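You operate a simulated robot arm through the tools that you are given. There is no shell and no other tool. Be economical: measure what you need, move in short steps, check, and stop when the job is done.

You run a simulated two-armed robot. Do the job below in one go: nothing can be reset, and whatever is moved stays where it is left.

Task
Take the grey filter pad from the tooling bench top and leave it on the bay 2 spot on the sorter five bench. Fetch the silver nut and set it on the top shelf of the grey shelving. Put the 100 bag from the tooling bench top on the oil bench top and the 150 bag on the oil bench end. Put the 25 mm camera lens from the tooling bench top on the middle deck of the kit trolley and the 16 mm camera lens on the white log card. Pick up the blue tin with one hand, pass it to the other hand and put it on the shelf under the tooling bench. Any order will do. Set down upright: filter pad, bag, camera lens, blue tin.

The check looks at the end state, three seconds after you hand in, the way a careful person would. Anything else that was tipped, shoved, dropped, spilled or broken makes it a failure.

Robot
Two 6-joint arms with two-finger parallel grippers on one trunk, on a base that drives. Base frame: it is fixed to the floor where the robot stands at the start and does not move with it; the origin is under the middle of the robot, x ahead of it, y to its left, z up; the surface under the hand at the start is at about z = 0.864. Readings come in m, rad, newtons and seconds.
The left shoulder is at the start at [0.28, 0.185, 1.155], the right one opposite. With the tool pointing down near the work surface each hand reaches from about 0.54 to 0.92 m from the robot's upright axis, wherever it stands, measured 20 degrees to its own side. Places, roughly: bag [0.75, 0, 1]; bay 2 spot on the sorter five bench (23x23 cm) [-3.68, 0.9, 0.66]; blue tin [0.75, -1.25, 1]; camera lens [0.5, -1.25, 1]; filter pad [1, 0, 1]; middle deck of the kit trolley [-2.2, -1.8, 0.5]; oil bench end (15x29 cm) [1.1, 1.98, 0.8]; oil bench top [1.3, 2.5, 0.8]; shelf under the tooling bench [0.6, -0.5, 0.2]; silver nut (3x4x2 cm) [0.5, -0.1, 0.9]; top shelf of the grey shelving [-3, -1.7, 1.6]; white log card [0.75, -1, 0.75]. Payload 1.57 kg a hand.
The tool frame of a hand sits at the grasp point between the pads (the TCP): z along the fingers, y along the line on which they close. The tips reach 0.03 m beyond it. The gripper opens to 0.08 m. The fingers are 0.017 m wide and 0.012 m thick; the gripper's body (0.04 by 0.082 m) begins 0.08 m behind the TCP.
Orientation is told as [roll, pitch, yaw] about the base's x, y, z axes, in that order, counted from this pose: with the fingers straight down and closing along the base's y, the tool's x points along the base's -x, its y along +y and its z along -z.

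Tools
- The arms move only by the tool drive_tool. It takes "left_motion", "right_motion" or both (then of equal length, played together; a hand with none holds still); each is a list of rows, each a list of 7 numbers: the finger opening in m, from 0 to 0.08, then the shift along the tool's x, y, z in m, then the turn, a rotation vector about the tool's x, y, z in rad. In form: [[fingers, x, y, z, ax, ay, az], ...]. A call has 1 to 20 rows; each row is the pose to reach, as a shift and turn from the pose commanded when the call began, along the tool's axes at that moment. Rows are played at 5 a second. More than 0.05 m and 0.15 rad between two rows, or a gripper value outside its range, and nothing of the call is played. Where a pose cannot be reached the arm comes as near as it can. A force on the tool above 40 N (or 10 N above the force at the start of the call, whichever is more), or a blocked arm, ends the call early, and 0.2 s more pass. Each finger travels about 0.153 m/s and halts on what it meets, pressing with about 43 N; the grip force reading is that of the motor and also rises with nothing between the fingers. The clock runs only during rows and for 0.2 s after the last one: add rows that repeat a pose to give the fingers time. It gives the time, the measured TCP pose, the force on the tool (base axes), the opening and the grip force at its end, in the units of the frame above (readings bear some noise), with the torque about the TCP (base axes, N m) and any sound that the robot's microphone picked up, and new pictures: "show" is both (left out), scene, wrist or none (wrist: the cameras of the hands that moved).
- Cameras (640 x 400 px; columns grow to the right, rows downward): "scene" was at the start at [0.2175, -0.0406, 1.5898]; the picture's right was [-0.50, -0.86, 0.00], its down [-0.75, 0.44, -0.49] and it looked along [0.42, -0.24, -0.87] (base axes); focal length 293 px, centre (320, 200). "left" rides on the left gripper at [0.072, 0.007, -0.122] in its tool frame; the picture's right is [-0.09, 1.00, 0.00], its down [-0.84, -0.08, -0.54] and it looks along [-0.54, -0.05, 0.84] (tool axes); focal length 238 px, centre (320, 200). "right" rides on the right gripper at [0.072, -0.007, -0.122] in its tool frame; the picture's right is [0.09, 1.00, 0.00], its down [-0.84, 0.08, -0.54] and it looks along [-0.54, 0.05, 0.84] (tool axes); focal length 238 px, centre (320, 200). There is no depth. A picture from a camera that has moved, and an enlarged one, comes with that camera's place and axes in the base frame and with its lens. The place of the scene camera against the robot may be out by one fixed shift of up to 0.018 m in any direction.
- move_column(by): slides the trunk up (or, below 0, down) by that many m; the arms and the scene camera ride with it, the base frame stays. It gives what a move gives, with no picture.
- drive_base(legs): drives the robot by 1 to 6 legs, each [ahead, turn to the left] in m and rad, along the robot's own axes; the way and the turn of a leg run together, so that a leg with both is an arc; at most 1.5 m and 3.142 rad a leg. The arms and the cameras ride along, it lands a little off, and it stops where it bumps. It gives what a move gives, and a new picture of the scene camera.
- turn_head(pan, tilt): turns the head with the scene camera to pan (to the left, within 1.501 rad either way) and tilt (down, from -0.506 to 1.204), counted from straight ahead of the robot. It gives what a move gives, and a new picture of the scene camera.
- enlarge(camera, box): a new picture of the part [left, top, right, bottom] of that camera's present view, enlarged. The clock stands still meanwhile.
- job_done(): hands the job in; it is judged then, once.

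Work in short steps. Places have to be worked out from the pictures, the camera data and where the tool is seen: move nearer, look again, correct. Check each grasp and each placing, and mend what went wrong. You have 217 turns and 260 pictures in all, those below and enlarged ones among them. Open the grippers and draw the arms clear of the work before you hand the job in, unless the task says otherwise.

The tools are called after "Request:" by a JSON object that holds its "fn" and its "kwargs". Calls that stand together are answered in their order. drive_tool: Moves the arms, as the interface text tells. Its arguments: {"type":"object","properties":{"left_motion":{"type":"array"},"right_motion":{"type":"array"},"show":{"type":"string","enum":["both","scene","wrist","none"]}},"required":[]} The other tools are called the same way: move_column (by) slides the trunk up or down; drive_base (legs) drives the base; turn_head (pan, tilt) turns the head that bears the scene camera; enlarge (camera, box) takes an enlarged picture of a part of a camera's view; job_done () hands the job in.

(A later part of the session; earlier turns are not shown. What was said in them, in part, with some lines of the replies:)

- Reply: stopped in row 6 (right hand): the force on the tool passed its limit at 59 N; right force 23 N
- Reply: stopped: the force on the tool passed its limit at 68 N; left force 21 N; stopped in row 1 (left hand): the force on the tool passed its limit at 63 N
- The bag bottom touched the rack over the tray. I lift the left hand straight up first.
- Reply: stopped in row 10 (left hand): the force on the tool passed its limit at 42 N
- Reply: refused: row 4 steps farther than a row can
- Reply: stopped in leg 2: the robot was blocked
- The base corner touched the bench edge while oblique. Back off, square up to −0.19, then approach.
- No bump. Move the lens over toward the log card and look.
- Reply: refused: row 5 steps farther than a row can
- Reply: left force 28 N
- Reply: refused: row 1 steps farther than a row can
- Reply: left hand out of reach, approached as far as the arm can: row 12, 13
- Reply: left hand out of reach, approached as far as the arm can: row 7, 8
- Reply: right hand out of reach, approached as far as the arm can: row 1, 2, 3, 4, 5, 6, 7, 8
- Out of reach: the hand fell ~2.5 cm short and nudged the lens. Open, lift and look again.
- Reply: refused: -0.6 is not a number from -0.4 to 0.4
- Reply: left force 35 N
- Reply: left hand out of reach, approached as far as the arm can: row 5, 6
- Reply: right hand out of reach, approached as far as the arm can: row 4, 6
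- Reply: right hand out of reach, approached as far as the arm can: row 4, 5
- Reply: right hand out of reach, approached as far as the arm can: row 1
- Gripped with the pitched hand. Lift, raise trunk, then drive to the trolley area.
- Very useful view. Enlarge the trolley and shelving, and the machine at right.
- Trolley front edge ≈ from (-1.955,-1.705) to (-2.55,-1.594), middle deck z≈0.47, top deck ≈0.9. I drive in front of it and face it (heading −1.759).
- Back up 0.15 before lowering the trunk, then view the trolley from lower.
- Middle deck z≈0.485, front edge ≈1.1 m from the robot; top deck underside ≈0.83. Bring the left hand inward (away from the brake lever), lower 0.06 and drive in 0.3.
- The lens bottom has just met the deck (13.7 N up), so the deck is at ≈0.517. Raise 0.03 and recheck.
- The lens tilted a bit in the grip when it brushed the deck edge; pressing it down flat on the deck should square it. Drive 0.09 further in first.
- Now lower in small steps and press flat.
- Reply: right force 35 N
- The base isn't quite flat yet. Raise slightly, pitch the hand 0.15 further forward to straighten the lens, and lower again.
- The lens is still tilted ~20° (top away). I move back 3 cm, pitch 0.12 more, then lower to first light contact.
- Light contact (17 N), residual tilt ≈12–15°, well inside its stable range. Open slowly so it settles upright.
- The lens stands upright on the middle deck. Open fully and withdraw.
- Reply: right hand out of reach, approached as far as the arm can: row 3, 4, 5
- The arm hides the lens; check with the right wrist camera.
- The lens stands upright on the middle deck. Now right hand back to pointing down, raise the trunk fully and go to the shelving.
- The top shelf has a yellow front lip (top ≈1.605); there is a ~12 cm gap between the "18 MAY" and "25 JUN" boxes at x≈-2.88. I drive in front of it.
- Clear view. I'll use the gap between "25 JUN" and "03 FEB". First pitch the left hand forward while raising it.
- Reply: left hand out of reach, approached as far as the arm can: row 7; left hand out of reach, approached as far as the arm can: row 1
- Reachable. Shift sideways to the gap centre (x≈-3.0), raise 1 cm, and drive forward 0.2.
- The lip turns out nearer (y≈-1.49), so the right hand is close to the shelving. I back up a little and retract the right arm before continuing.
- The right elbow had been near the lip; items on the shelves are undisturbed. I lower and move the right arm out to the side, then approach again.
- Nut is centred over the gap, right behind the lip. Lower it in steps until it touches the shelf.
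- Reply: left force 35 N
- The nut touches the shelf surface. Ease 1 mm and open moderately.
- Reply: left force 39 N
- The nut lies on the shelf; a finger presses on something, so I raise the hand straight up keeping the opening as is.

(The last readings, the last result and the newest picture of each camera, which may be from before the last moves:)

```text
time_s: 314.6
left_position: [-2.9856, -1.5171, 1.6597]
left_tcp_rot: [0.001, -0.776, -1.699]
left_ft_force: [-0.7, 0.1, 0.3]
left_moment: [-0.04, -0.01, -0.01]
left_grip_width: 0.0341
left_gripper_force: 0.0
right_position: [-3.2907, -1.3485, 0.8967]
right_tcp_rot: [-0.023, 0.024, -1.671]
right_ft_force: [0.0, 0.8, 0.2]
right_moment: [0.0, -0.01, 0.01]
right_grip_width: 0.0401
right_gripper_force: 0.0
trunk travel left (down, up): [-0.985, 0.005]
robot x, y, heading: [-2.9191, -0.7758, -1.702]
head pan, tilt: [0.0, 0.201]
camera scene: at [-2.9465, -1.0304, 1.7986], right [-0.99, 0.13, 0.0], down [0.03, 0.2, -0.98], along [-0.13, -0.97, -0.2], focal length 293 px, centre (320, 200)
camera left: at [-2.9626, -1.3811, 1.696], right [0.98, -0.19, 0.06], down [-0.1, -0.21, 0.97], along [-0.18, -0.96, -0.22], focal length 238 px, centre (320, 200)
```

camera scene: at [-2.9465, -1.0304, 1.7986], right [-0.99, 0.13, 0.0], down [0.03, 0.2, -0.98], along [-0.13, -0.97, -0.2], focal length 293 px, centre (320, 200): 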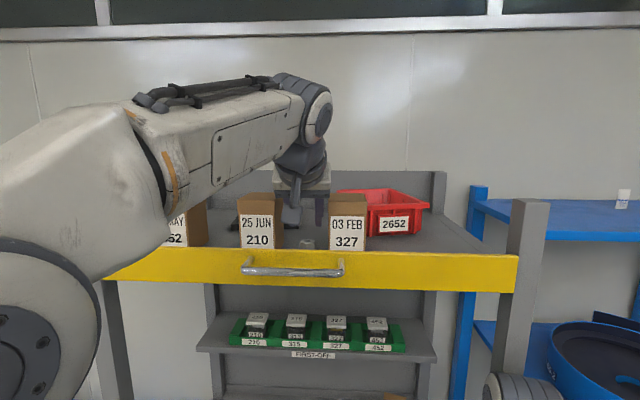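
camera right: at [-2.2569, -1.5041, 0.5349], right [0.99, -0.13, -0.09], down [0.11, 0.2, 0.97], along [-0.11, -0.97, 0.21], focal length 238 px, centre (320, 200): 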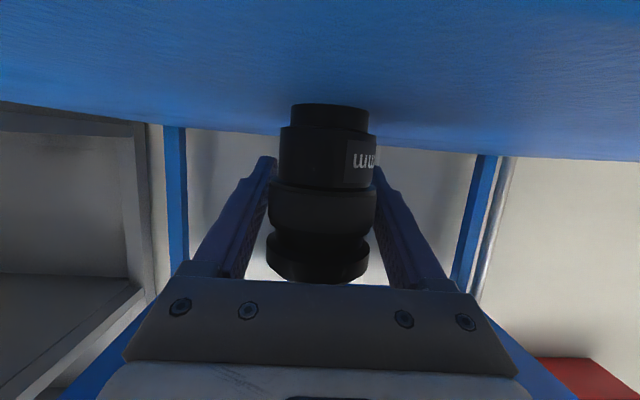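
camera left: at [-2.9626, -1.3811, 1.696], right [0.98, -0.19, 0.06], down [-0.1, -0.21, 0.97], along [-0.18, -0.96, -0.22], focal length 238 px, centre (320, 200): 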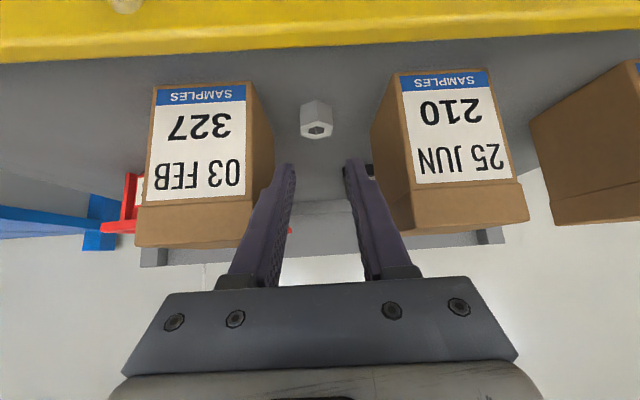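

The nut rests on the shelf between the boxes, nothing moved. Back off, then re-orient the left hand and lower it.

Request:
{"fn": "drive_base", "kwargs": {"legs": [[-0.35, 0]]}}

Request:
{"fn": "drive_tool", "kwargs": {"left_motion": [[0.04, 0.03, 0.02, 0.0306, 0, 0, 0], [0.04, 0.06, 0.04, 0.061, 0, 0, 0], [0.04, 0.09, 0.06, 0.092, 0, 0, 0], [0.04, 0.12, 0.08, 0.122, 0, 0, 0], [0.04, 0.15, 0.1, 0.153, 0, 0, 0], [0.04, 0.18, 0.12, 0.183, 0, 0, 0], [0.04, 0.21, 0.14, 0.214, 0, 0, 0], [0.04, 0.24, 0.16, 0.245, 0, 0, 0]], "show": "none"}}

Request:
{"fn": "drive_tool", "kwargs": {"left_motion": [[0.06, 0, 0, 0, 0, 0.13, 0], [0.08, 0, 0, 0, 0, 0.26, 0], [0.08, 0, 0, 0, 0, 0.39, 0], [0.08, 0, 0, 0, 0, 0.52, 0], [0.08, 0, 0, 0, 0, 0.65, 0], [0.08, 0, 0, 0, 0, 0.776, 0]], "right_motion": [[0.06, 0.0, 0.02, -0.04, 0, 0, 0], [0.08, 0.0, 0.04, -0.08, 0, 0, 0], [0.08, 0.0, 0.06, -0.12, 0, 0, 0], [0.08, 0.0, 0.06, -0.16, 0, 0, 0], [0.08, 0.0, 0.06, -0.2, 0, 0, 0], [0.08, 0.0, 0.06, -0.24, 0, 0, 0]], "show": "scene"}}

```text
time_s: 316.8
left_position: [-2.9454, -1.174, 1.6595]
left_tcp_rot: [-0.003, -0.777, -1.706]
left_ft_force: [0.6, -0.3, -0.8]
left_moment: [0.01, -0.02, -0.03]
left_grip_width: 0.034
left_gripper_force: 0.1
right_position: [-3.2486, -1.0022, 0.8961]
right_tcp_rot: [-0.023, 0.023, -1.677]
right_ft_force: [0.4, 0.5, 0.6]
right_moment: [-0.03, -0.01, -0.02]
right_grip_width: 0.0399
right_gripper_force: 0.1
trunk travel left (down, up): [-0.985, 0.005]
robot x, y, heading: [-2.8664, -0.4302, -1.707]
head pan, tilt: [0.0, 0.201]
camera scene: at [-2.9021, -0.6887, 1.7984], right [-0.99, 0.14, 0.0], down [0.03, 0.2, -0.98], along [-0.13, -0.97, -0.2], focal length 293 px, centre (320, 200)
```

scene: 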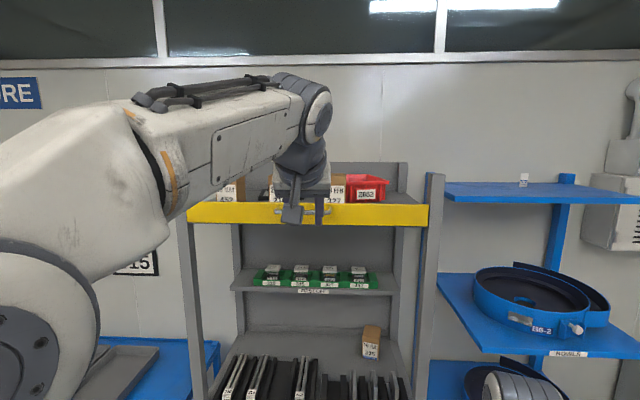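

```text
time_s: 318.6
left_position: [-2.7857, -1.189, 1.3176]
left_tcp_rot: [-0.111, -0.72, -1.409]
left_ft_force: [-2.2, -1.3, -0.5]
left_moment: [0.14, -0.08, 0.09]
left_grip_width: 0.04
left_gripper_force: 0.0
left hand out of reach, approached as far as the arm can: row 7, 8
right_position: [-3.2484, -1.0029, 0.8957]
right_tcp_rot: [-0.022, 0.027, -1.677]
right_ft_force: [-0.3, 0.0, -0.4]
right_moment: [0.03, -0.03, 0.0]
right_grip_width: 0.0401
right_gripper_force: 0.1
trunk travel left (down, up): [-0.985, 0.005]
robot x, y, heading: [-2.8674, -0.4283, -1.702]
head pan, tilt: [0.0, 0.201]
```

```text
time_s: 320.0
left_position: [-2.7987, -1.1949, 1.3272]
left_tcp_rot: [0.0, 0.0, -1.712]
left_ft_force: [-0.9, 1.0, 0.1]
left_moment: [-0.02, -0.04, 0.03]
left_grip_width: 0.0801
left_gripper_force: 0.1
left hand out of reach, approached as far as the arm can: row 1, 2, 3
right_position: [-3.1833, -1.014, 1.1363]
right_tcp_rot: [-0.022, 0.026, -1.675]
right_ft_force: [0.6, 0.0, -0.5]
right_moment: [0.0, -0.01, -0.01]
right_grip_width: 0.08
right_gripper_force: 0.0
trunk travel left (down, up): [-0.985, 0.005]
robot x, y, heading: [-2.867, -0.4269, -1.706]
head pan, tilt: [0.0, 0.201]
camera scene: at [-2.9018, -0.6882, 1.7983], right [-0.99, 0.14, 0.0], down [0.03, 0.2, -0.98], along [-0.13, -0.97, -0.2], focal length 293 px, centre (320, 200)
```

scene: 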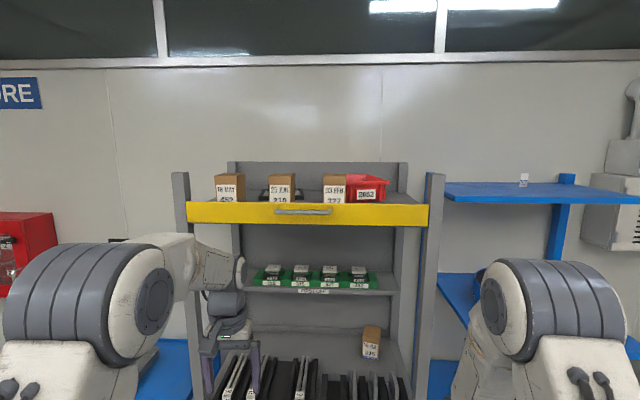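

Now return to the tooling bench for the grey filter pad.

Request:
{"fn": "drive_base", "kwargs": {"legs": [[0, 1.921], [1.3, 0], [1.17, 0], [0, -0.405]]}}

Request:
{"fn": "turn_head", "kwargs": {"pan": 0.0, "tilt": 0.6}}

```text
time_s: 337.9
left_position: [0.2971, 0.1726, 1.3266]
left_tcp_rot: [-0.001, -0.001, -0.192]
left_ft_force: [-0.5, -1.1, -0.3]
left_moment: [0.02, -0.03, -0.02]
left_grip_width: 0.0799
left_gripper_force: 0.2
right_position: [0.0981, -0.202, 1.1362]
right_tcp_rot: [-0.022, 0.025, -0.16]
right_ft_force: [-1.0, -0.1, 0.1]
right_moment: [-0.01, 0.01, 0.0]
right_grip_width: 0.08
right_gripper_force: 0.1
trunk travel left (down, up): [-0.985, 0.005]
robot x, y, heading: [-0.4722, 0.1473, -0.19]
head pan, tilt: [0.0, 0.201]
camera scene: at [-0.22, 0.0895, 1.7983], right [-0.19, -0.98, 0.0], down [-0.2, 0.04, -0.98], along [0.96, -0.19, -0.2], focal length 293 px, centre (320, 200)
```

scene: 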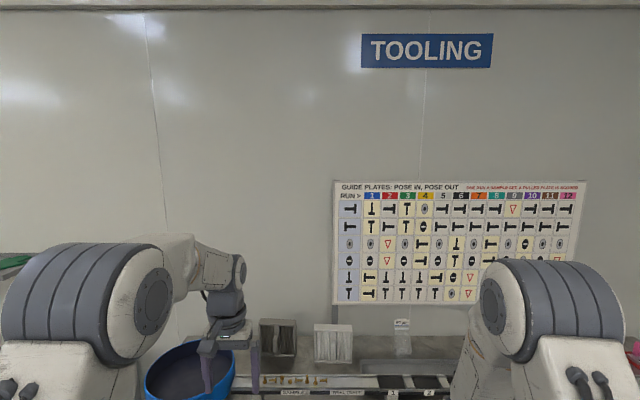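

```text
time_s: 338.8
left_position: [0.2983, 0.1722, 1.3279]
left_tcp_rot: [0.0, -0.002, -0.191]
left_ft_force: [0.2, 0.5, 0.3]
left_moment: [-0.02, -0.04, 0.02]
left_grip_width: 0.0798
left_gripper_force: 0.0
right_position: [0.0967, -0.2017, 1.1359]
right_tcp_rot: [-0.024, 0.026, -0.16]
right_ft_force: [-1.1, -0.2, 0.5]
right_moment: [-0.03, -0.02, -0.02]
right_grip_width: 0.0801
right_gripper_force: 0.1
trunk travel left (down, up): [-0.985, 0.005]
robot x, y, heading: [-0.4702, 0.1447, -0.191]
head pan, tilt: [0.0, 0.6]
camera scene: at [-0.2246, 0.0906, 1.7616], right [-0.19, -0.98, 0.0], down [-0.55, 0.11, -0.83], along [0.81, -0.16, -0.56], focal length 293 px, centre (320, 200)
```

scene: 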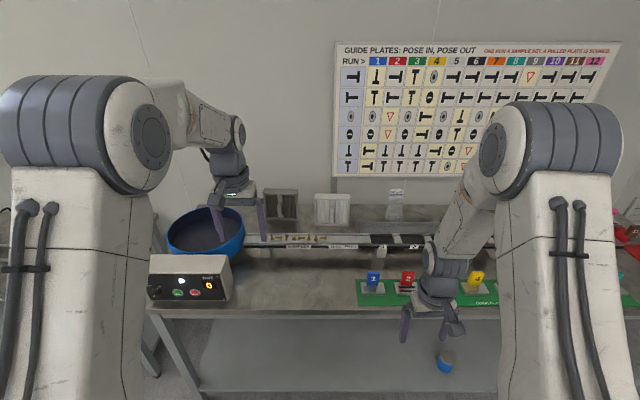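

Request:
{"fn": "enlarge", "kwargs": {"camera": "scene", "box": [230, 170, 430, 290]}}

```text
3.20 times, centred on (330, 230) of scene
camera zoom: at [-0.2246, 0.0906, 1.7616], right [-0.19, -0.98, 0.0], down [-0.55, 0.11, -0.83], along [0.81, -0.16, -0.56], focal length 937 px, centre (288, 104)
```

zoom: 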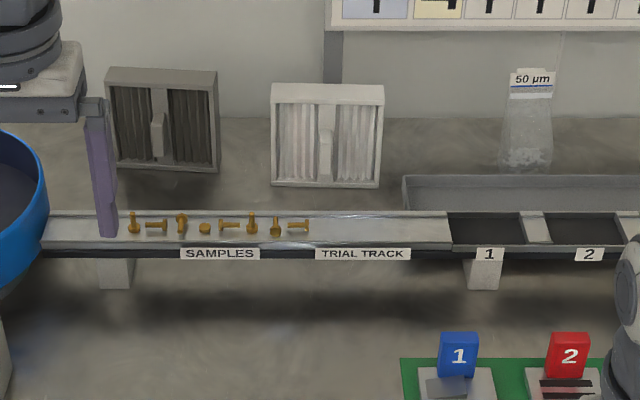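

The grey pad is the left one, ≈(0.94,0.05), ~0.18 wide, 0.17 tall, ~0.045 thick. Drive up to the bench and turn the left hand to close fore-aft.

Request:
{"fn": "drive_base", "kwargs": {"legs": [[0.5, 0], [0.04, 0]]}}

Request:
{"fn": "drive_tool", "kwargs": {"left_motion": [[0.08, 0, 0, 0, 0, 0, 0.143], [0.08, 0, 0, 0, 0, 0, 0.286], [0.08, 0, 0, 0, 0, 0, 0.428], [0.08, 0, 0, 0, 0, 0, 0.571], [0.08, 0, 0, 0, 0, 0, 0.714], [0.08, 0, 0, 0, 0, 0, 0.857], [0.08, 0, 0, 0, 0, 0, 1.0], [0.08, 0, 0, 0, 0, 0, 1.142], [0.08, 0, 0, 0, 0, 0, 1.285], [0.08, 0, 0, 0, 0, 0, 1.428], [0.08, 0, 0, 0, 0, 0, 1.571]]}}

```text
time_s: 342.2
left_position: [0.8229, 0.0655, 1.3269]
left_tcp_rot: [0.001, -0.002, -0.196]
left_ft_force: [0.7, -0.6, 0.8]
left_moment: [-0.03, 0.01, 0.0]
left_grip_width: 0.08
left_gripper_force: 0.1
right_position: [0.6197, -0.3086, 1.1362]
right_tcp_rot: [-0.024, 0.026, -0.166]
right_ft_force: [0.0, 0.4, 0.5]
right_moment: [0.0, 0.0, 0.01]
right_grip_width: 0.08
right_gripper_force: 0.0
trunk travel left (down, up): [-0.985, 0.005]
robot x, y, heading: [0.059, 0.0398, -0.195]
head pan, tilt: [0.0, 0.6]
camera scene: at [0.2993, -0.0143, 1.7615], right [-0.2, -0.98, 0.0], down [-0.55, 0.11, -0.82], along [0.81, -0.16, -0.57], focal length 293 px, centre (320, 200)
```

scene: 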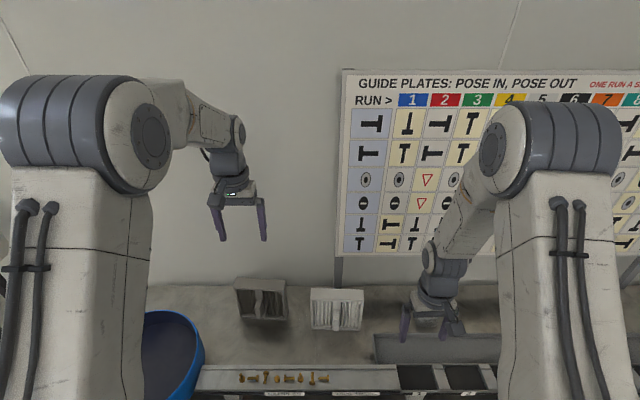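

```text
time_s: 344.6
left_position: [0.8229, 0.0641, 1.3258]
left_tcp_rot: [0.0, 0.001, -1.771]
left_ft_force: [0.3, 0.3, 0.0]
left_moment: [-0.02, 0.01, 0.01]
left_grip_width: 0.0801
left_gripper_force: 0.1
right_position: [0.62, -0.3087, 1.1354]
right_tcp_rot: [-0.022, 0.027, -0.167]
right_ft_force: [0.5, 0.0, 0.2]
right_moment: [0.03, 0.01, 0.01]
right_grip_width: 0.0801
right_gripper_force: 0.0
trunk travel left (down, up): [-0.985, 0.005]
robot x, y, heading: [0.053, 0.0377, -0.199]
head pan, tilt: [0.0, 0.6]
camera scene: at [0.2993, -0.0143, 1.7615], right [-0.2, -0.98, 0.0], down [-0.55, 0.11, -0.83], along [0.81, -0.16, -0.56], focal length 293 px, centre (320, 200)
camera left: at [0.8419, 0.1352, 1.4479], right [0.96, -0.29, 0.0], down [-0.24, -0.8, 0.54], along [-0.15, -0.52, -0.84], focal length 238 px, centre (320, 200)
```

scene: 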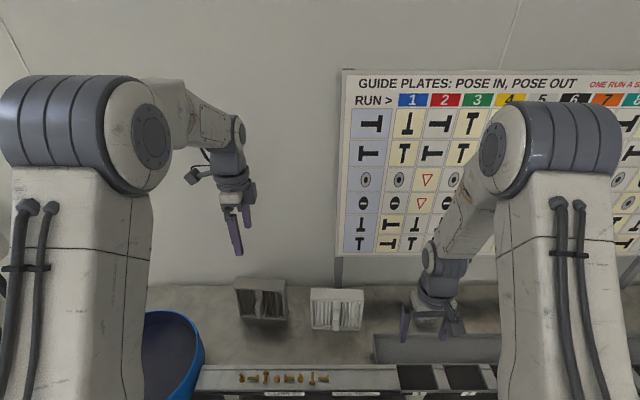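
left: 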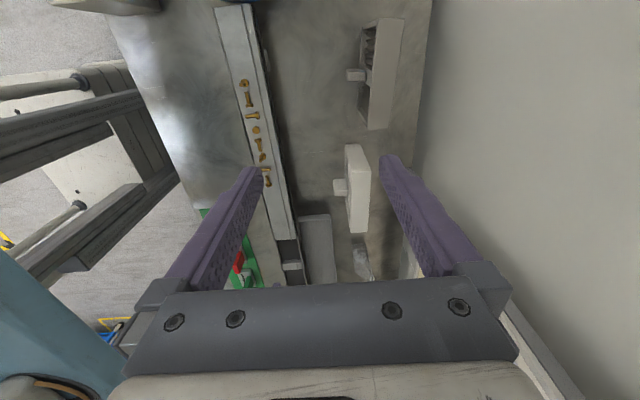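

Enlarge the left wrist view to get the pad's outline.

Request:
{"fn": "enlarge", "kwargs": {"camera": "left", "box": [280, 0, 480, 150]}}

```text
2.67 times, centred on (380, 75) of left
camera zoom: at [0.8419, 0.1352, 1.4479], right [0.96, -0.29, 0.0], down [-0.24, -0.8, 0.54], along [-0.15, -0.52, -0.84], focal length 636 px, centre (160, 533)
```

zoom: 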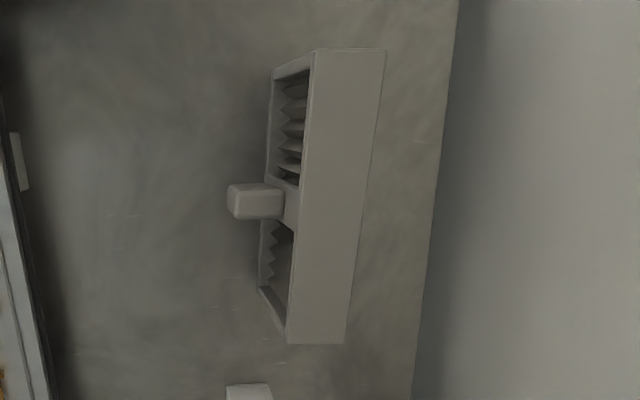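

Pad top centre ≈(0.929,0.062), yaw ≈−0.27, thickness ≈0.038. Move over it, descend to z≈1.12 and verify.

Request:
{"fn": "drive_tool", "kwargs": {"left_motion": [[0.08, 0.004, 0.02, 0.03, 0, 0, 0.07], [0.08, 0.008, 0.04, 0.065, 0, 0, 0.07], [0.08, 0.012, 0.06, 0.1, 0, 0, 0.07], [0.08, 0.016, 0.08, 0.135, 0, 0, 0.07], [0.08, 0.019, 0.104, 0.17, 0, 0, 0.07], [0.08, 0.019, 0.104, 0.2, 0, 0, 0.07]], "show": "wrist"}}

Request:
{"fn": "enlarge", "kwargs": {"camera": "left", "box": [200, 60, 440, 240]}}

```text
time_s: 346.0
left_position: [0.9258, 0.0631, 1.1254]
left_tcp_rot: [0.001, 0.0, -1.839]
left_ft_force: [0.2, -0.1, -0.8]
left_moment: [0.02, 0.02, 0.01]
left_grip_width: 0.0798
left_gripper_force: 0.0
right_position: [0.6198, -0.3074, 1.1359]
right_tcp_rot: [-0.022, 0.026, -0.165]
right_ft_force: [-0.5, -0.7, -0.4]
right_moment: [0.02, 0.01, 0.06]
right_grip_width: 0.0801
right_gripper_force: 0.0
trunk travel left (down, up): [-0.985, 0.005]
robot x, y, heading: [0.0556, 0.0404, -0.201]
head pan, tilt: [0.0, 0.6]
camera left: at [0.9507, 0.132, 1.247], right [0.94, -0.35, 0.0], down [-0.3, -0.79, 0.54], along [-0.19, -0.51, -0.84], focal length 238 px, centre (320, 200)
```

left: 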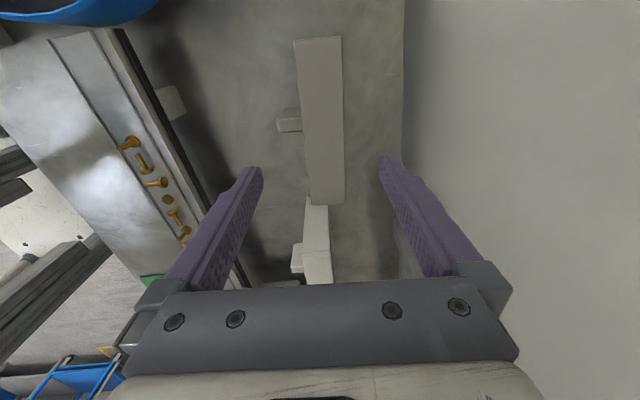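

```text
2.22 times, centred on (320, 150) of left
camera zoom: at [0.9507, 0.132, 1.247], right [0.94, -0.35, 0.0], down [-0.3, -0.79, 0.54], along [-0.19, -0.51, -0.84], focal length 530 px, centre (320, 311)
```

zoom: 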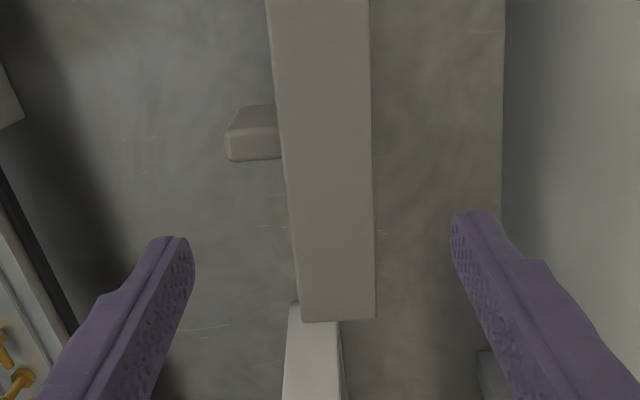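

Centred. Descend and grip the pad at its top centre.

Request:
{"fn": "drive_tool", "kwargs": {"left_motion": [[0.08, 0.003, 0.002, 0.04, 0, 0, 0.02], [0.08, 0.003, 0.002, 0.08, 0, 0, 0.02], [0.08, 0.003, 0.002, 0.105, 0, 0, 0.02], [0.08, 0.003, 0.002, 0.115, 0, 0, 0.02], [0.06, 0.003, 0.002, 0.115, 0, 0, 0.02], [0.03, 0.003, 0.002, 0.115, 0, 0, 0.02], [0.02, 0.003, 0.002, 0.115, 0, 0, 0.02], [0.02, 0.003, 0.002, 0.115, 0, 0, 0.02]]}}

```text
time_s: 347.8
left_position: [0.9302, 0.0663, 1.012]
left_tcp_rot: [0.003, 0.001, -1.856]
left_ft_force: [1.0, -1.3, -0.4]
left_moment: [0.01, -0.15, 0.0]
left_grip_width: 0.0397
left_gripper_force: 43.2
right_position: [0.619, -0.3079, 1.1368]
right_tcp_rot: [-0.023, 0.027, -0.167]
right_ft_force: [0.6, 0.1, -0.9]
right_moment: [0.02, -0.01, -0.01]
right_grip_width: 0.0801
right_gripper_force: 0.1
trunk travel left (down, up): [-0.985, 0.005]
robot x, y, heading: [0.0505, 0.0442, -0.199]
head pan, tilt: [0.0, 0.6]
camera scene: at [0.2994, -0.0143, 1.7615], right [-0.2, -0.98, 0.0], down [-0.55, 0.11, -0.82], along [0.81, -0.16, -0.57], focal length 293 px, centre (320, 200)
camera left: at [0.9554, 0.1346, 1.1332], right [0.93, -0.37, 0.0], down [-0.31, -0.78, 0.54], along [-0.2, -0.5, -0.84], focal length 238 px, centre (320, 200)
```

scene: 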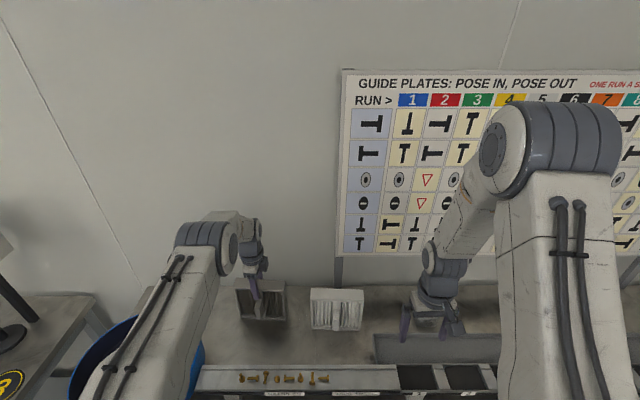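
left: 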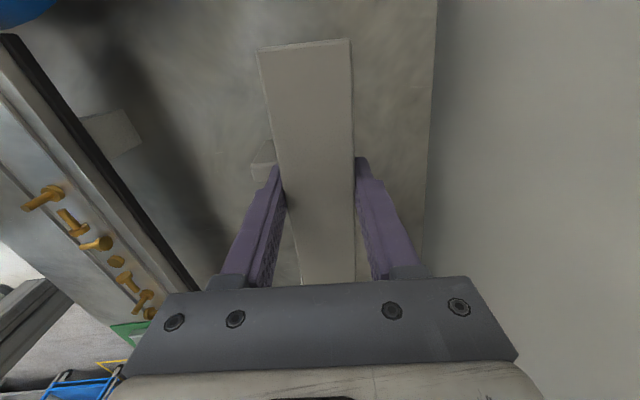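

Gripped. Lift 0.27 straight up.

Request:
{"fn": "drive_tool", "kwargs": {"left_motion": [[0.02, 0, 0, -0.03, 0, 0, 0], [0.02, 0, 0, -0.07, 0, 0, 0], [0.02, 0, 0, -0.11, 0, 0, 0], [0.02, 0, 0, -0.15, 0, 0, 0], [0.02, 0, 0, -0.19, 0, 0, 0], [0.02, 0, 0, -0.23, 0, 0, 0], [0.02, 0, 0, -0.27, 0, 0, 0]], "show": "scene"}}

```text
time_s: 349.4
left_position: [0.9301, 0.0662, 1.2826]
left_tcp_rot: [0.0, -0.001, -1.858]
left_ft_force: [-0.6, -0.6, -2.4]
left_moment: [0.0, -0.05, 0.0]
left_grip_width: 0.0397
left_gripper_force: 42.6
right_position: [0.6207, -0.3084, 1.1362]
right_tcp_rot: [-0.022, 0.027, -0.166]
right_ft_force: [-0.2, -0.7, 0.2]
right_moment: [-0.02, 0.0, 0.0]
right_grip_width: 0.08
right_gripper_force: 0.2
trunk travel left (down, up): [-0.985, 0.005]
robot x, y, heading: [0.0569, 0.043, -0.194]
head pan, tilt: [0.0, 0.6]
camera scene: at [0.2993, -0.0142, 1.7615], right [-0.2, -0.98, 0.0], down [-0.55, 0.11, -0.82], along [0.81, -0.16, -0.57], focal length 293 px, centre (320, 200)
```

scene: 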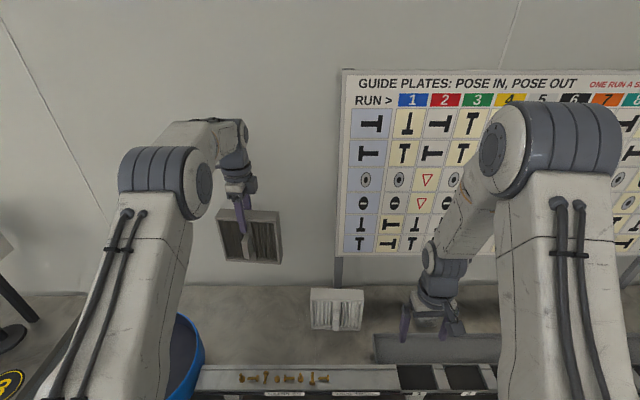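

Pad lifted cleanly. Back off and drive toward the sorter area, then look.

Request:
{"fn": "drive_base", "kwargs": {"legs": [[-0.45, 0], [0, -2.9], [1.3, 0], [0.7, 0]]}}

Request:
{"fn": "turn_head", "kwargs": {"pan": -0.6, "tilt": 0.5}}

```text
time_s: 368.5
left_position: [-3.232, -0.1205, 1.2824]
left_tcp_rot: [0.002, -0.002, 1.497]
left_ft_force: [0.1, 0.2, -2.5]
left_moment: [-0.03, 0.02, 0.03]
left_grip_width: 0.0398
left_gripper_force: 43.3
right_position: [-3.0083, 0.31, 1.1361]
right_tcp_rot: [-0.021, 0.025, -3.092]
right_ft_force: [0.1, 0.3, -0.2]
right_moment: [0.03, 0.01, 0.0]
right_grip_width: 0.0797
right_gripper_force: 0.1
trunk travel left (down, up): [-0.985, 0.005]
robot x, y, heading: [-2.3794, 0.09, -3.125]
head pan, tilt: [0.0, 0.6]
camera scene: at [-2.6309, 0.0777, 1.7615], right [-0.02, 1.0, 0.0], down [0.57, 0.01, -0.82], along [-0.82, -0.01, -0.57], focal length 293 px, centre (320, 200)
```

scene: 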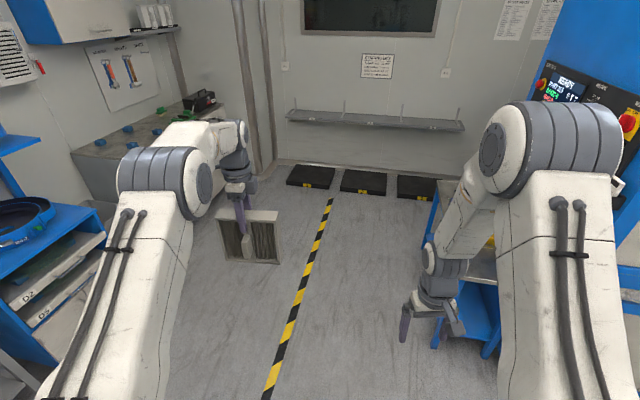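

```text
time_s: 369.5
left_position: [-3.2334, -0.1199, 1.2823]
left_tcp_rot: [0.002, 0.001, 1.499]
left_ft_force: [0.4, 0.1, -2.9]
left_moment: [-0.03, -0.02, 0.0]
left_grip_width: 0.0399
left_gripper_force: 43.3
right_position: [-3.0093, 0.3107, 1.1355]
right_tcp_rot: [-0.023, 0.026, -3.092]
right_ft_force: [0.7, 0.0, 0.3]
right_moment: [0.01, -0.06, 0.03]
right_grip_width: 0.0801
right_gripper_force: 0.1
trunk travel left (down, up): [-0.985, 0.005]
robot x, y, heading: [-2.3838, 0.0911, -3.132]
head pan, tilt: [-0.6, 0.499]
camera scene: at [-2.6184, 0.1293, 1.7706], right [0.55, 0.83, 0.0], down [0.4, -0.26, -0.88], along [-0.73, 0.48, -0.48], focal length 293 px, centre (320, 200)
```

scene: 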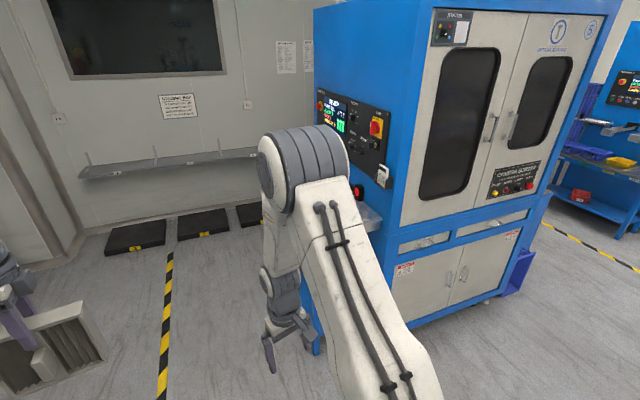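

This is sorter five with its small bench on the left side. I go round to the aisle side, keeping back, and face it.

Request:
{"fn": "drive_base", "kwargs": {"legs": [[0, 0.244], [1.36, 0], [0, -2.015]]}}

Request:
{"fn": "turn_head", "kwargs": {"pan": 0.0, "tilt": 0.6}}

Request:
{"fn": "enlarge", "kwargs": {"camera": "scene", "box": [160, 120, 480, 360]}}

```text
time_s: 382.1
left_position: [-3.7405, 0.607, 1.2825]
left_tcp_rot: [0.002, -0.001, -0.287]
left_ft_force: [0.0, 0.2, -2.7]
left_moment: [0.01, 0.0, 0.01]
left_grip_width: 0.0396
left_gripper_force: 43.8
right_position: [-3.3665, 0.2978, 1.1356]
right_tcp_rot: [-0.024, 0.024, 1.407]
right_ft_force: [-0.5, -0.6, -0.9]
right_moment: [0.01, 0.01, 0.0]
right_grip_width: 0.0801
right_gripper_force: 0.0
trunk travel left (down, up): [-0.985, 0.005]
robot x, y, heading: [-3.7152, -0.2692, 1.376]
head pan, tilt: [-0.6, 0.499]
camera scene: at [-3.6185, -0.0551, 1.7706], right [0.7, -0.71, 0.0], down [-0.34, -0.33, -0.88], along [0.63, 0.61, -0.48], focal length 293 px, centre (320, 200)
```

scene: 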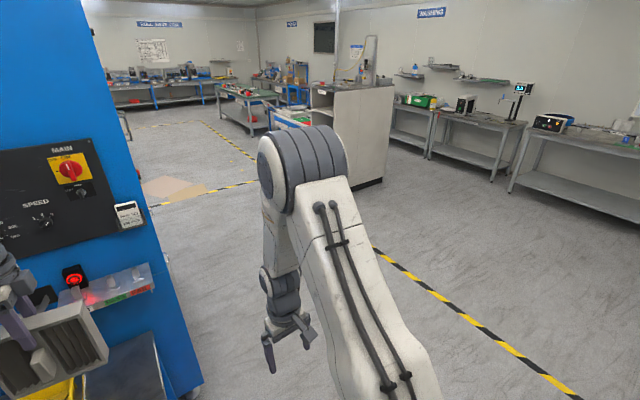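

```text
time_s: 383.1
left_position: [-3.7396, 0.6063, 1.2825]
left_tcp_rot: [0.003, 0.0, -0.285]
left_ft_force: [0.4, -0.8, -2.2]
left_moment: [0.02, 0.03, 0.01]
left_grip_width: 0.0399
left_gripper_force: 43.2
right_position: [-3.3658, 0.2972, 1.136]
right_tcp_rot: [-0.021, 0.025, 1.407]
right_ft_force: [0.7, -0.2, 0.3]
right_moment: [0.0, -0.01, -0.01]
right_grip_width: 0.08
right_gripper_force: 0.0
trunk travel left (down, up): [-0.985, 0.005]
robot x, y, heading: [-3.7172, -0.2662, 1.375]
head pan, tilt: [0.0, 0.6]
camera scene: at [-3.6663, -0.0321, 1.7615], right [0.98, -0.2, 0.0], down [-0.11, -0.55, -0.83], along [0.16, 0.81, -0.56], focal length 293 px, centre (320, 200)
```

scene: 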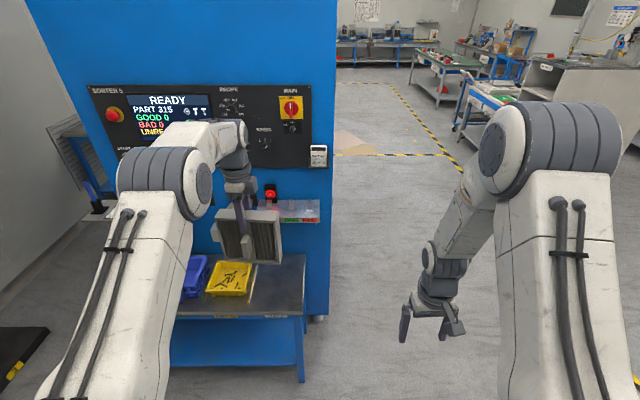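

```text
1.67 times, centred on (320, 240) of scene
camera zoom: at [-3.6663, -0.0321, 1.7615], right [0.98, -0.2, 0.0], down [-0.11, -0.55, -0.83], along [0.16, 0.81, -0.56], focal length 488 px, centre (320, 133)
```

zoom: 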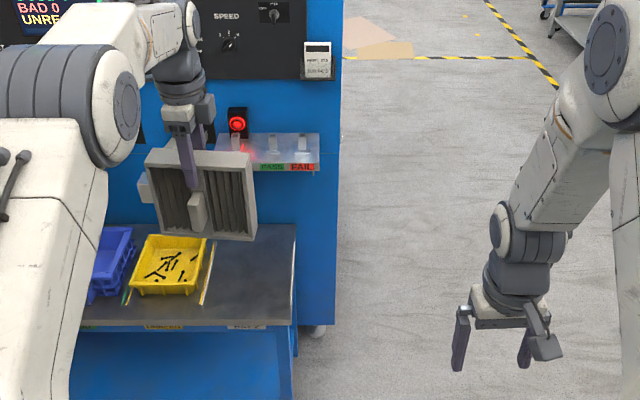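

SORTER 5 it is. Read the bay labels on the bench edge.

Request:
{"fn": "enlarge", "kwargs": {"camera": "scene", "box": [170, 250, 330, 340]}}

```text
4.00 times, centred on (250, 295) of scene
camera zoom: at [-3.6663, -0.0321, 1.7615], right [0.98, -0.2, 0.0], down [-0.11, -0.55, -0.83], along [0.16, 0.81, -0.56], focal length 1171 px, centre (600, -180)
```

zoom: 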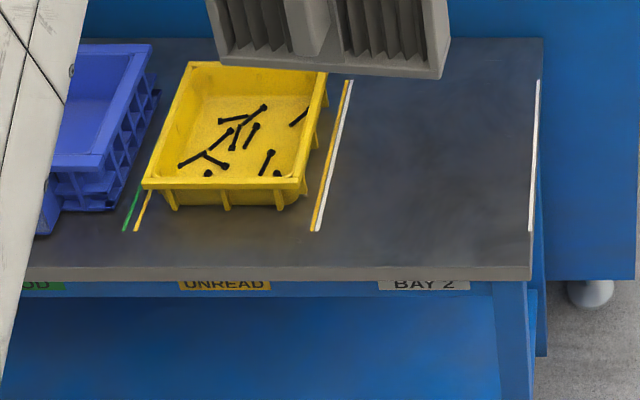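

Bay 2 corners ≈(-3.815,0.83),(-3.584,0.783),(-3.543,1.00),(-3.78,1.05). Align the pad's yaw, drive forward 0.28, and recheck.

Request:
{"fn": "drive_tool", "kwargs": {"left_motion": [[0.02, 0, 0, 0, 0, 0, -0.085], [0.02, 0, 0, 0, 0, 0, -0.085]], "show": "none"}}

Request:
{"fn": "drive_base", "kwargs": {"legs": [[0.28, 0]]}}

Request:
{"fn": "enlarge", "kwargs": {"camera": "left", "box": [0, 0, 640, 400]}}

```text
time_s: 383.7
left_position: [-3.7393, 0.6064, 1.2831]
left_tcp_rot: [0.002, 0.0, -0.199]
left_ft_force: [0.5, 0.2, -2.9]
left_moment: [0.0, -0.02, 0.01]
left_grip_width: 0.04
left_gripper_force: 42.8
right_position: [-3.367, 0.2957, 1.1362]
right_tcp_rot: [-0.023, 0.027, 1.405]
right_ft_force: [0.3, 0.9, 0.3]
right_moment: [-0.02, 0.01, 0.0]
right_grip_width: 0.0802
right_gripper_force: 0.1
trunk travel left (down, up): [-0.985, 0.005]
robot x, y, heading: [-3.7197, -0.2681, 1.374]
head pan, tilt: [0.0, 0.6]
```

```text
time_s: 385.7
left_position: [-3.6807, 0.8863, 1.283]
left_tcp_rot: [0.0, 0.0, -0.203]
left_ft_force: [0.2, -0.1, -2.2]
left_moment: [0.0, 0.0, 0.0]
left_grip_width: 0.0398
left_gripper_force: 42.6
right_position: [-3.308, 0.5737, 1.135]
right_tcp_rot: [-0.024, 0.027, 1.404]
right_ft_force: [-0.5, 0.1, 0.2]
right_moment: [0.01, -0.02, 0.0]
right_grip_width: 0.0799
right_gripper_force: 0.1
trunk travel left (down, up): [-0.985, 0.005]
robot x, y, heading: [-3.6622, 0.0085, 1.365]
head pan, tilt: [0.0, 0.6]
camera scene: at [-3.6094, 0.2464, 1.7615], right [0.98, -0.2, 0.0], down [-0.11, -0.55, -0.82], along [0.16, 0.81, -0.57], focal length 293 px, centre (320, 200)
```

scene: 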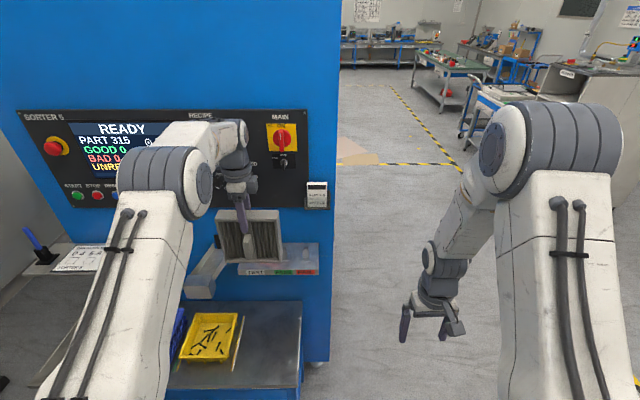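

```text
1.00 times, centred on (320, 200) of left (not enlarged: the box is as wide or as high as the picture)
camera zoom: at [-3.7506, 0.9085, 1.4041], right [0.29, 0.96, 0.0], down [0.8, -0.25, 0.54], along [0.52, -0.16, -0.84], focal length 238 px, centre (320, 200)
```

zoom: 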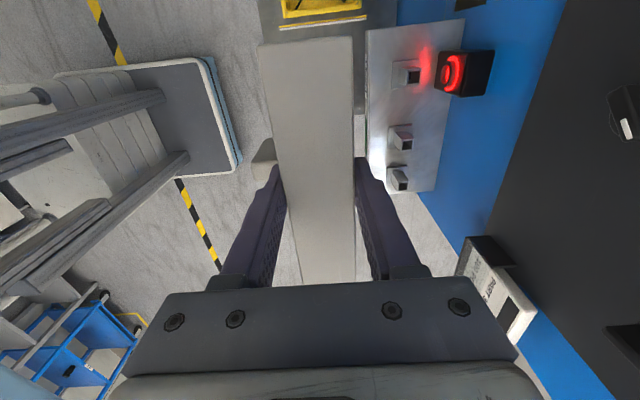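

Aligned (bay centre x≈-3.685). Shift 2 cm toward the front to keep clear of the PASS/FAIL tray, and lower the trunk 0.4.

Request:
{"fn": "drive_tool", "kwargs": {"left_motion": [[0.02, 0, -0.01, 0, 0, 0, 0], [0.02, 0, -0.02, 0, 0, 0, 0]], "show": "none"}}

Request:
{"fn": "move_column", "kwargs": {"by": -0.4}}

Request:
{"fn": "turn_head", "kwargs": {"pan": 0.1, "tilt": 0.7}}

Request:
{"fn": "enlarge", "kwargs": {"camera": "left", "box": [0, 0, 640, 400]}}

```text
time_s: 386.3
left_position: [-3.6838, 0.8661, 1.2823]
left_tcp_rot: [0.002, 0.0, -0.204]
left_ft_force: [0.7, -0.2, -3.0]
left_moment: [0.01, 0.0, -0.02]
left_grip_width: 0.0398
left_gripper_force: 43.2
right_position: [-3.3081, 0.5742, 1.1354]
right_tcp_rot: [-0.023, 0.026, 1.404]
right_ft_force: [-0.4, -0.6, -0.4]
right_moment: [-0.03, 0.0, 0.0]
right_grip_width: 0.0799
right_gripper_force: 0.1
trunk travel left (down, up): [-0.985, 0.005]
robot x, y, heading: [-3.6558, 0.011, 1.371]
head pan, tilt: [0.0, 0.6]
```

```text
time_s: 390.1
left_position: [-3.6847, 0.8647, 0.8808]
left_tcp_rot: [0.0, 0.001, -0.205]
left_ft_force: [0.0, -0.9, -3.0]
left_moment: [0.0, 0.02, 0.02]
left_grip_width: 0.0398
left_gripper_force: 42.8
right_position: [-3.3079, 0.5725, 0.7352]
right_tcp_rot: [-0.023, 0.027, 1.403]
right_ft_force: [0.0, 0.5, 0.7]
right_moment: [0.01, -0.02, -0.03]
right_grip_width: 0.0801
right_gripper_force: 0.1
trunk travel left (down, up): [-0.585, 0.405]
robot x, y, heading: [-3.6588, 0.0132, 1.372]
head pan, tilt: [0.0, 0.6]
```

```text
time_s: 390.8
left_position: [-3.6848, 0.8646, 0.882]
left_tcp_rot: [0.0, 0.001, -0.204]
left_ft_force: [-0.2, -1.0, -1.7]
left_moment: [0.04, 0.0, 0.02]
left_grip_width: 0.0395
left_gripper_force: 43.1
right_position: [-3.3077, 0.5738, 0.7362]
right_tcp_rot: [-0.021, 0.026, 1.403]
right_ft_force: [0.0, 0.3, 0.4]
right_moment: [-0.04, 0.04, 0.01]
right_grip_width: 0.0799
right_gripper_force: 0.0
trunk travel left (down, up): [-0.585, 0.405]
robot x, y, heading: [-3.6625, 0.0096, 1.37]
head pan, tilt: [0.099, 0.7]
camera scene: at [-3.6184, 0.2442, 1.3529], right [0.99, -0.1, 0.0], down [-0.07, -0.64, -0.77], along [0.08, 0.76, -0.64], focal length 293 px, centre (320, 200)
```

scene: 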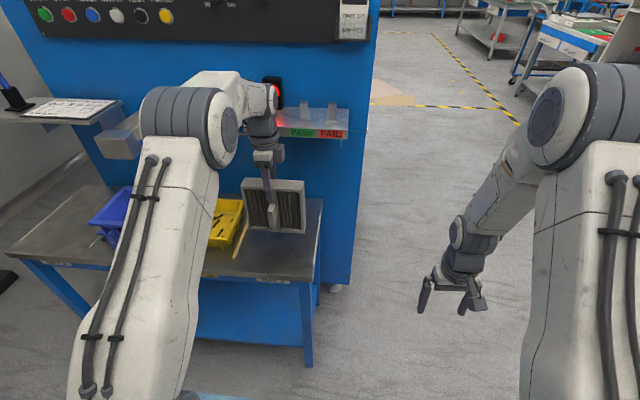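

```text
1.00 times, centred on (320, 200) of left (not enlarged: the box is as wide or as high as the picture)
camera zoom: at [-3.7548, 0.888, 1.0031], right [0.29, 0.96, 0.0], down [0.8, -0.25, 0.54], along [0.52, -0.16, -0.84], focal length 238 px, centre (320, 200)
```

zoom: 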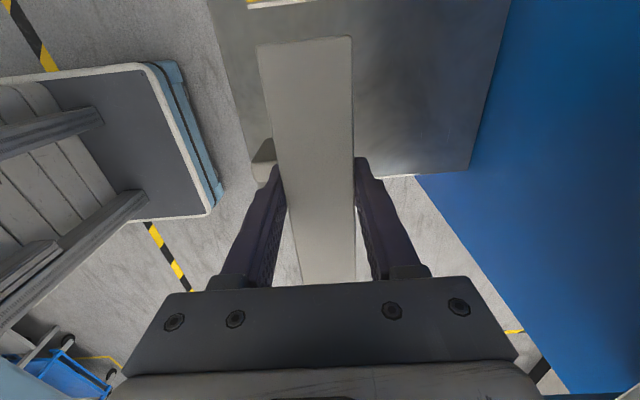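

Position fits within the bay. Lower the pad with the arm to contact.

Request:
{"fn": "drive_tool", "kwargs": {"left_motion": [[0.02, 0, 0, 0.025, 0, 0, 0], [0.02, 0, 0, 0.045, 0, 0, 0], [0.02, 0, 0, 0.058, 0, 0, 0], [0.02, 0, 0, 0.063, 0, 0, 0], [0.02, 0, 0, 0.067, 0, 0, 0], [0.02, 0, 0, 0.07, 0, 0, 0], [0.02, 0, 0, 0.073, 0, 0, 0], [0.02, 0, 0, 0.076, 0, 0, 0], [0.02, 0, 0, 0.079, 0, 0, 0], [0.02, 0, 0, 0.082, 0, 0, 0], [0.02, 0, 0, 0.085, 0, 0, 0]]}}

```text
time_s: 393.2
left_position: [-3.6846, 0.8653, 0.7999]
left_tcp_rot: [0.008, 0.002, -0.204]
left_ft_force: [-2.5, -2.7, 35.3]
left_moment: [-0.98, 0.22, -0.03]
left_grip_width: 0.04
left_gripper_force: 42.7
right_position: [-3.3079, 0.5723, 0.7361]
right_tcp_rot: [-0.023, 0.025, 1.402]
right_ft_force: [-0.1, 0.3, -0.4]
right_moment: [0.01, 0.02, 0.01]
right_grip_width: 0.0801
right_gripper_force: 0.1
trunk travel left (down, up): [-0.585, 0.405]
robot x, y, heading: [-3.6611, 0.0103, 1.376]
head pan, tilt: [0.099, 0.7]
camera scene: at [-3.6184, 0.2425, 1.3533], right [0.99, -0.1, 0.0], down [-0.06, -0.64, -0.77], along [0.08, 0.76, -0.64], focal length 293 px, centre (320, 200)
camera left: at [-3.7544, 0.8873, 0.9218], right [0.29, 0.96, 0.01], down [0.8, -0.25, 0.54], along [0.52, -0.15, -0.84], focal length 238 px, centre (320, 200)
```

scene: 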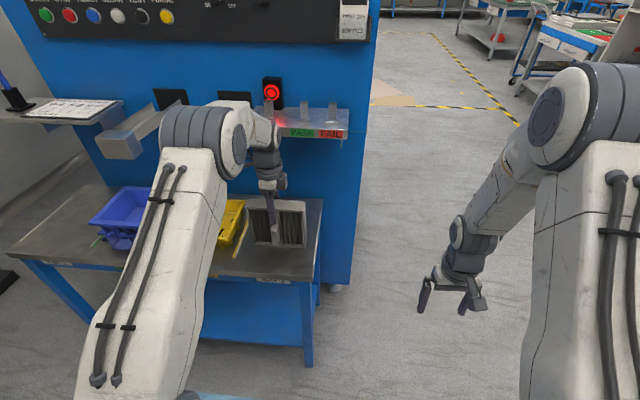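
left: 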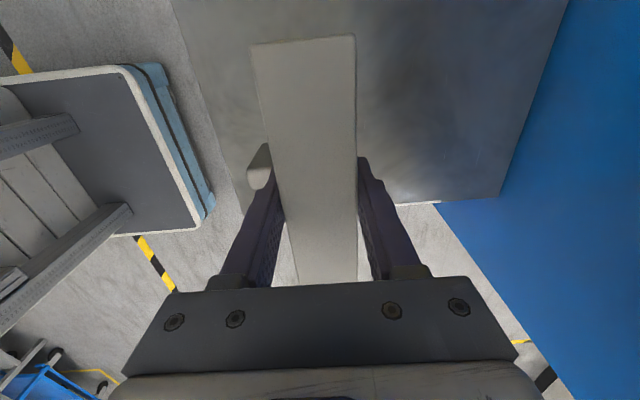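

Contact. Verify position against the bay lines before releasing.

Request:
{"fn": "enlarge", "kwargs": {"camera": "scene", "box": [200, 180, 340, 300]}}

```text
3.33 times, centred on (270, 240) of scene
camera zoom: at [-3.6184, 0.2425, 1.3533], right [0.99, -0.1, 0.0], down [-0.06, -0.64, -0.77], along [0.08, 0.76, -0.64], focal length 976 px, centre (487, 67)
```

zoom: 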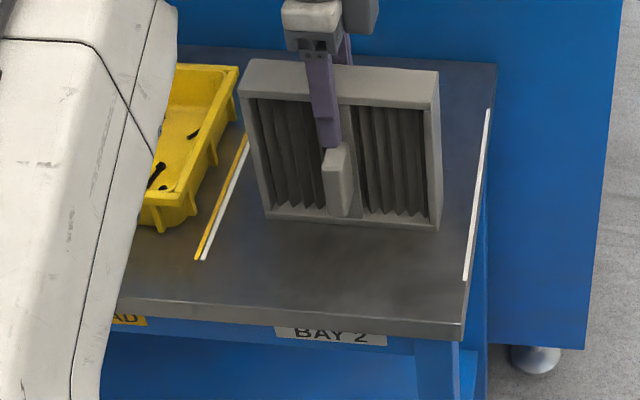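

The pad stands well within Bay 2. Ease, open, lift straight up.

Request:
{"fn": "drive_tool", "kwargs": {"left_motion": [[0.03, 0, 0, -0.002, 0, 0, 0], [0.05, 0, 0, -0.002, 0, 0, 0], [0.06, 0, 0, -0.002, 0, 0, 0], [0.06, 0, 0, -0.002, 0, 0, 0], [0.06, 0, 0, -0.03, 0, 0, 0], [0.06, 0, 0, -0.07, 0, 0, 0], [0.06, 0, 0, -0.11, 0, 0, 0], [0.06, 0, 0, -0.15, 0, 0, 0]]}}

Request:
{"fn": "enlarge", "kwargs": {"camera": "scene", "box": [200, 160, 340, 300]}}

```text
time_s: 395.0
left_position: [-3.6826, 0.8651, 0.9476]
left_tcp_rot: [0.0, -0.001, -0.205]
left_ft_force: [0.4, 0.2, -0.1]
left_moment: [0.02, 0.01, 0.03]
left_grip_width: 0.0599
left_gripper_force: 0.0
right_position: [-3.3082, 0.5737, 0.7355]
right_tcp_rot: [-0.022, 0.026, 1.404]
right_ft_force: [-0.4, 0.3, 0.1]
right_moment: [0.03, 0.03, -0.03]
right_grip_width: 0.0798
right_gripper_force: 0.1
trunk travel left (down, up): [-0.585, 0.405]
robot x, y, heading: [-3.6588, 0.0103, 1.371]
head pan, tilt: [0.099, 0.7]
camera scene: at [-3.6185, 0.2442, 1.3529], right [0.99, -0.1, 0.0], down [-0.06, -0.64, -0.76], along [0.08, 0.76, -0.64], focal length 293 px, centre (320, 200)
camera left: at [-3.7529, 0.8885, 1.0689], right [0.29, 0.96, 0.0], down [0.8, -0.25, 0.54], along [0.52, -0.16, -0.84], focal length 238 px, centre (320, 200)
```

scene: 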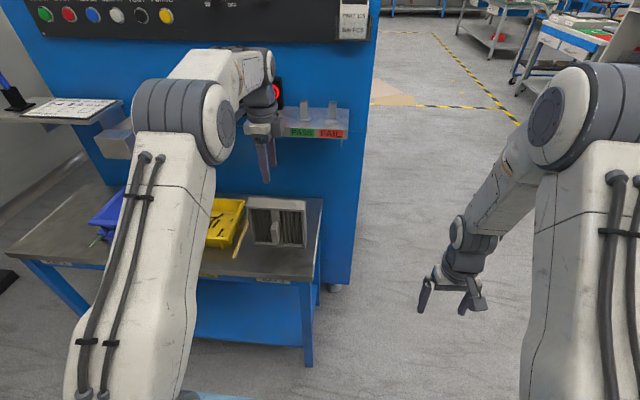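
left: 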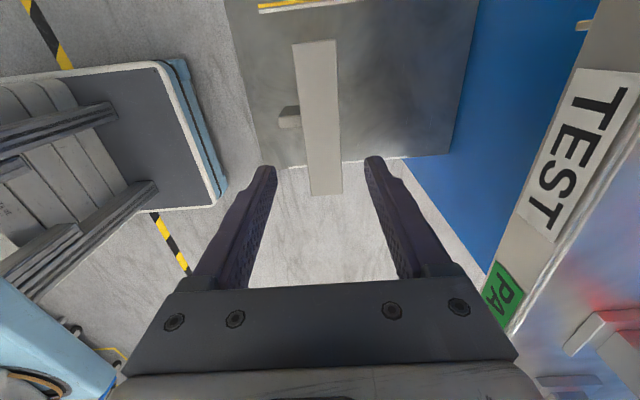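

```text
2.86 times, centred on (270, 230) of scene
camera zoom: at [-3.6185, 0.2442, 1.3529], right [0.99, -0.1, 0.0], down [-0.06, -0.64, -0.76], along [0.08, 0.76, -0.64], focal length 836 px, centre (463, 114)
```

zoom: 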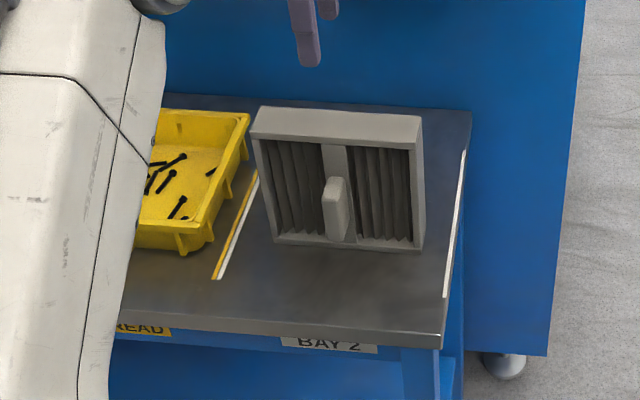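

The pad stands upright in Bay 2. Back the robot off so both arms are clear.

Request:
{"fn": "drive_base", "kwargs": {"legs": [[-0.45, 0]]}}

Request:
{"fn": "drive_tool", "kwargs": {"left_motion": [[0.07, 0, 0, 0, 0, 0, 0], [0.08, 0, 0, 0, 0, 0, 0], [0.08, 0, 0, 0, 0, 0, 0]], "right_motion": [[0.08, 0, 0, 0, 0, 0, 0], [0.08, 0, 0, 0, 0, 0, 0], [0.08, 0, 0, 0, 0, 0, 0]], "show": "none"}}

```text
time_s: 397.7
left_position: [-3.7767, 0.4239, 0.9472]
left_tcp_rot: [-0.001, 0.001, -0.198]
left_ft_force: [-0.1, 0.4, -0.8]
left_moment: [0.03, 0.01, 0.01]
left_grip_width: 0.0599
left_gripper_force: 0.0
right_position: [-3.3999, 0.134, 0.7361]
right_tcp_rot: [-0.023, 0.027, 1.409]
right_ft_force: [-0.3, 0.6, -0.6]
right_moment: [0.01, 0.0, 0.03]
right_grip_width: 0.0801
right_gripper_force: 0.0
trunk travel left (down, up): [-0.585, 0.405]
robot x, y, heading: [-3.7453, -0.4316, 1.375]
head pan, tilt: [0.099, 0.7]
camera scene: at [-3.7081, -0.1972, 1.3529], right [1.0, -0.09, 0.0], down [-0.06, -0.64, -0.76], along [0.07, 0.76, -0.64], focal length 293 px, centre (320, 200)
```

scene: 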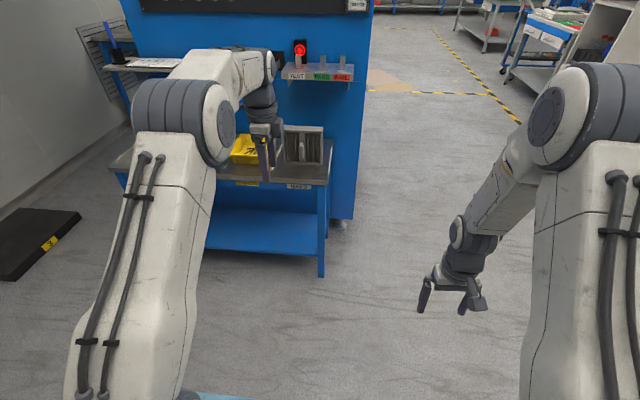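

```text
time_s: 398.5
left_position: [-3.7767, 0.4244, 0.9468]
left_tcp_rot: [0.002, 0.0, -0.198]
left_ft_force: [0.6, -0.7, 0.4]
left_moment: [0.0, 0.0, -0.02]
left_grip_width: 0.0802
left_gripper_force: 0.0
right_position: [-3.3998, 0.1349, 0.7367]
right_tcp_rot: [-0.022, 0.024, 1.411]
right_ft_force: [-0.3, -0.5, -0.2]
right_moment: [-0.01, -0.01, -0.05]
right_grip_width: 0.08
right_gripper_force: 0.0
trunk travel left (down, up): [-0.585, 0.405]
robot x, y, heading: [-3.7488, -0.4343, 1.374]
head pan, tilt: [0.099, 0.7]
```

All items are placed, grippers are open and the arms are clear; I hand in the job.

Request:
{"fn": "job_done", "kwargs": {}}

```text
The job is handed in.
```

I placed all seven items, and pictures taken after each release show every one where it belongs. The filter pad, both bags, both lenses and the tin are standing upright. I then opened the grippers, drew the arms clear and handed the job in. Four contacts happened on the way, and I saw nothing else shifted after any of them:
- the 100 bag brushed the oil tray rack
- the base bumped the tooling bench edge
- the 25 mm lens was nudged along the bench and later tilted against the trolley deck before I set it straight
- the right arm probably touched the shelving lip
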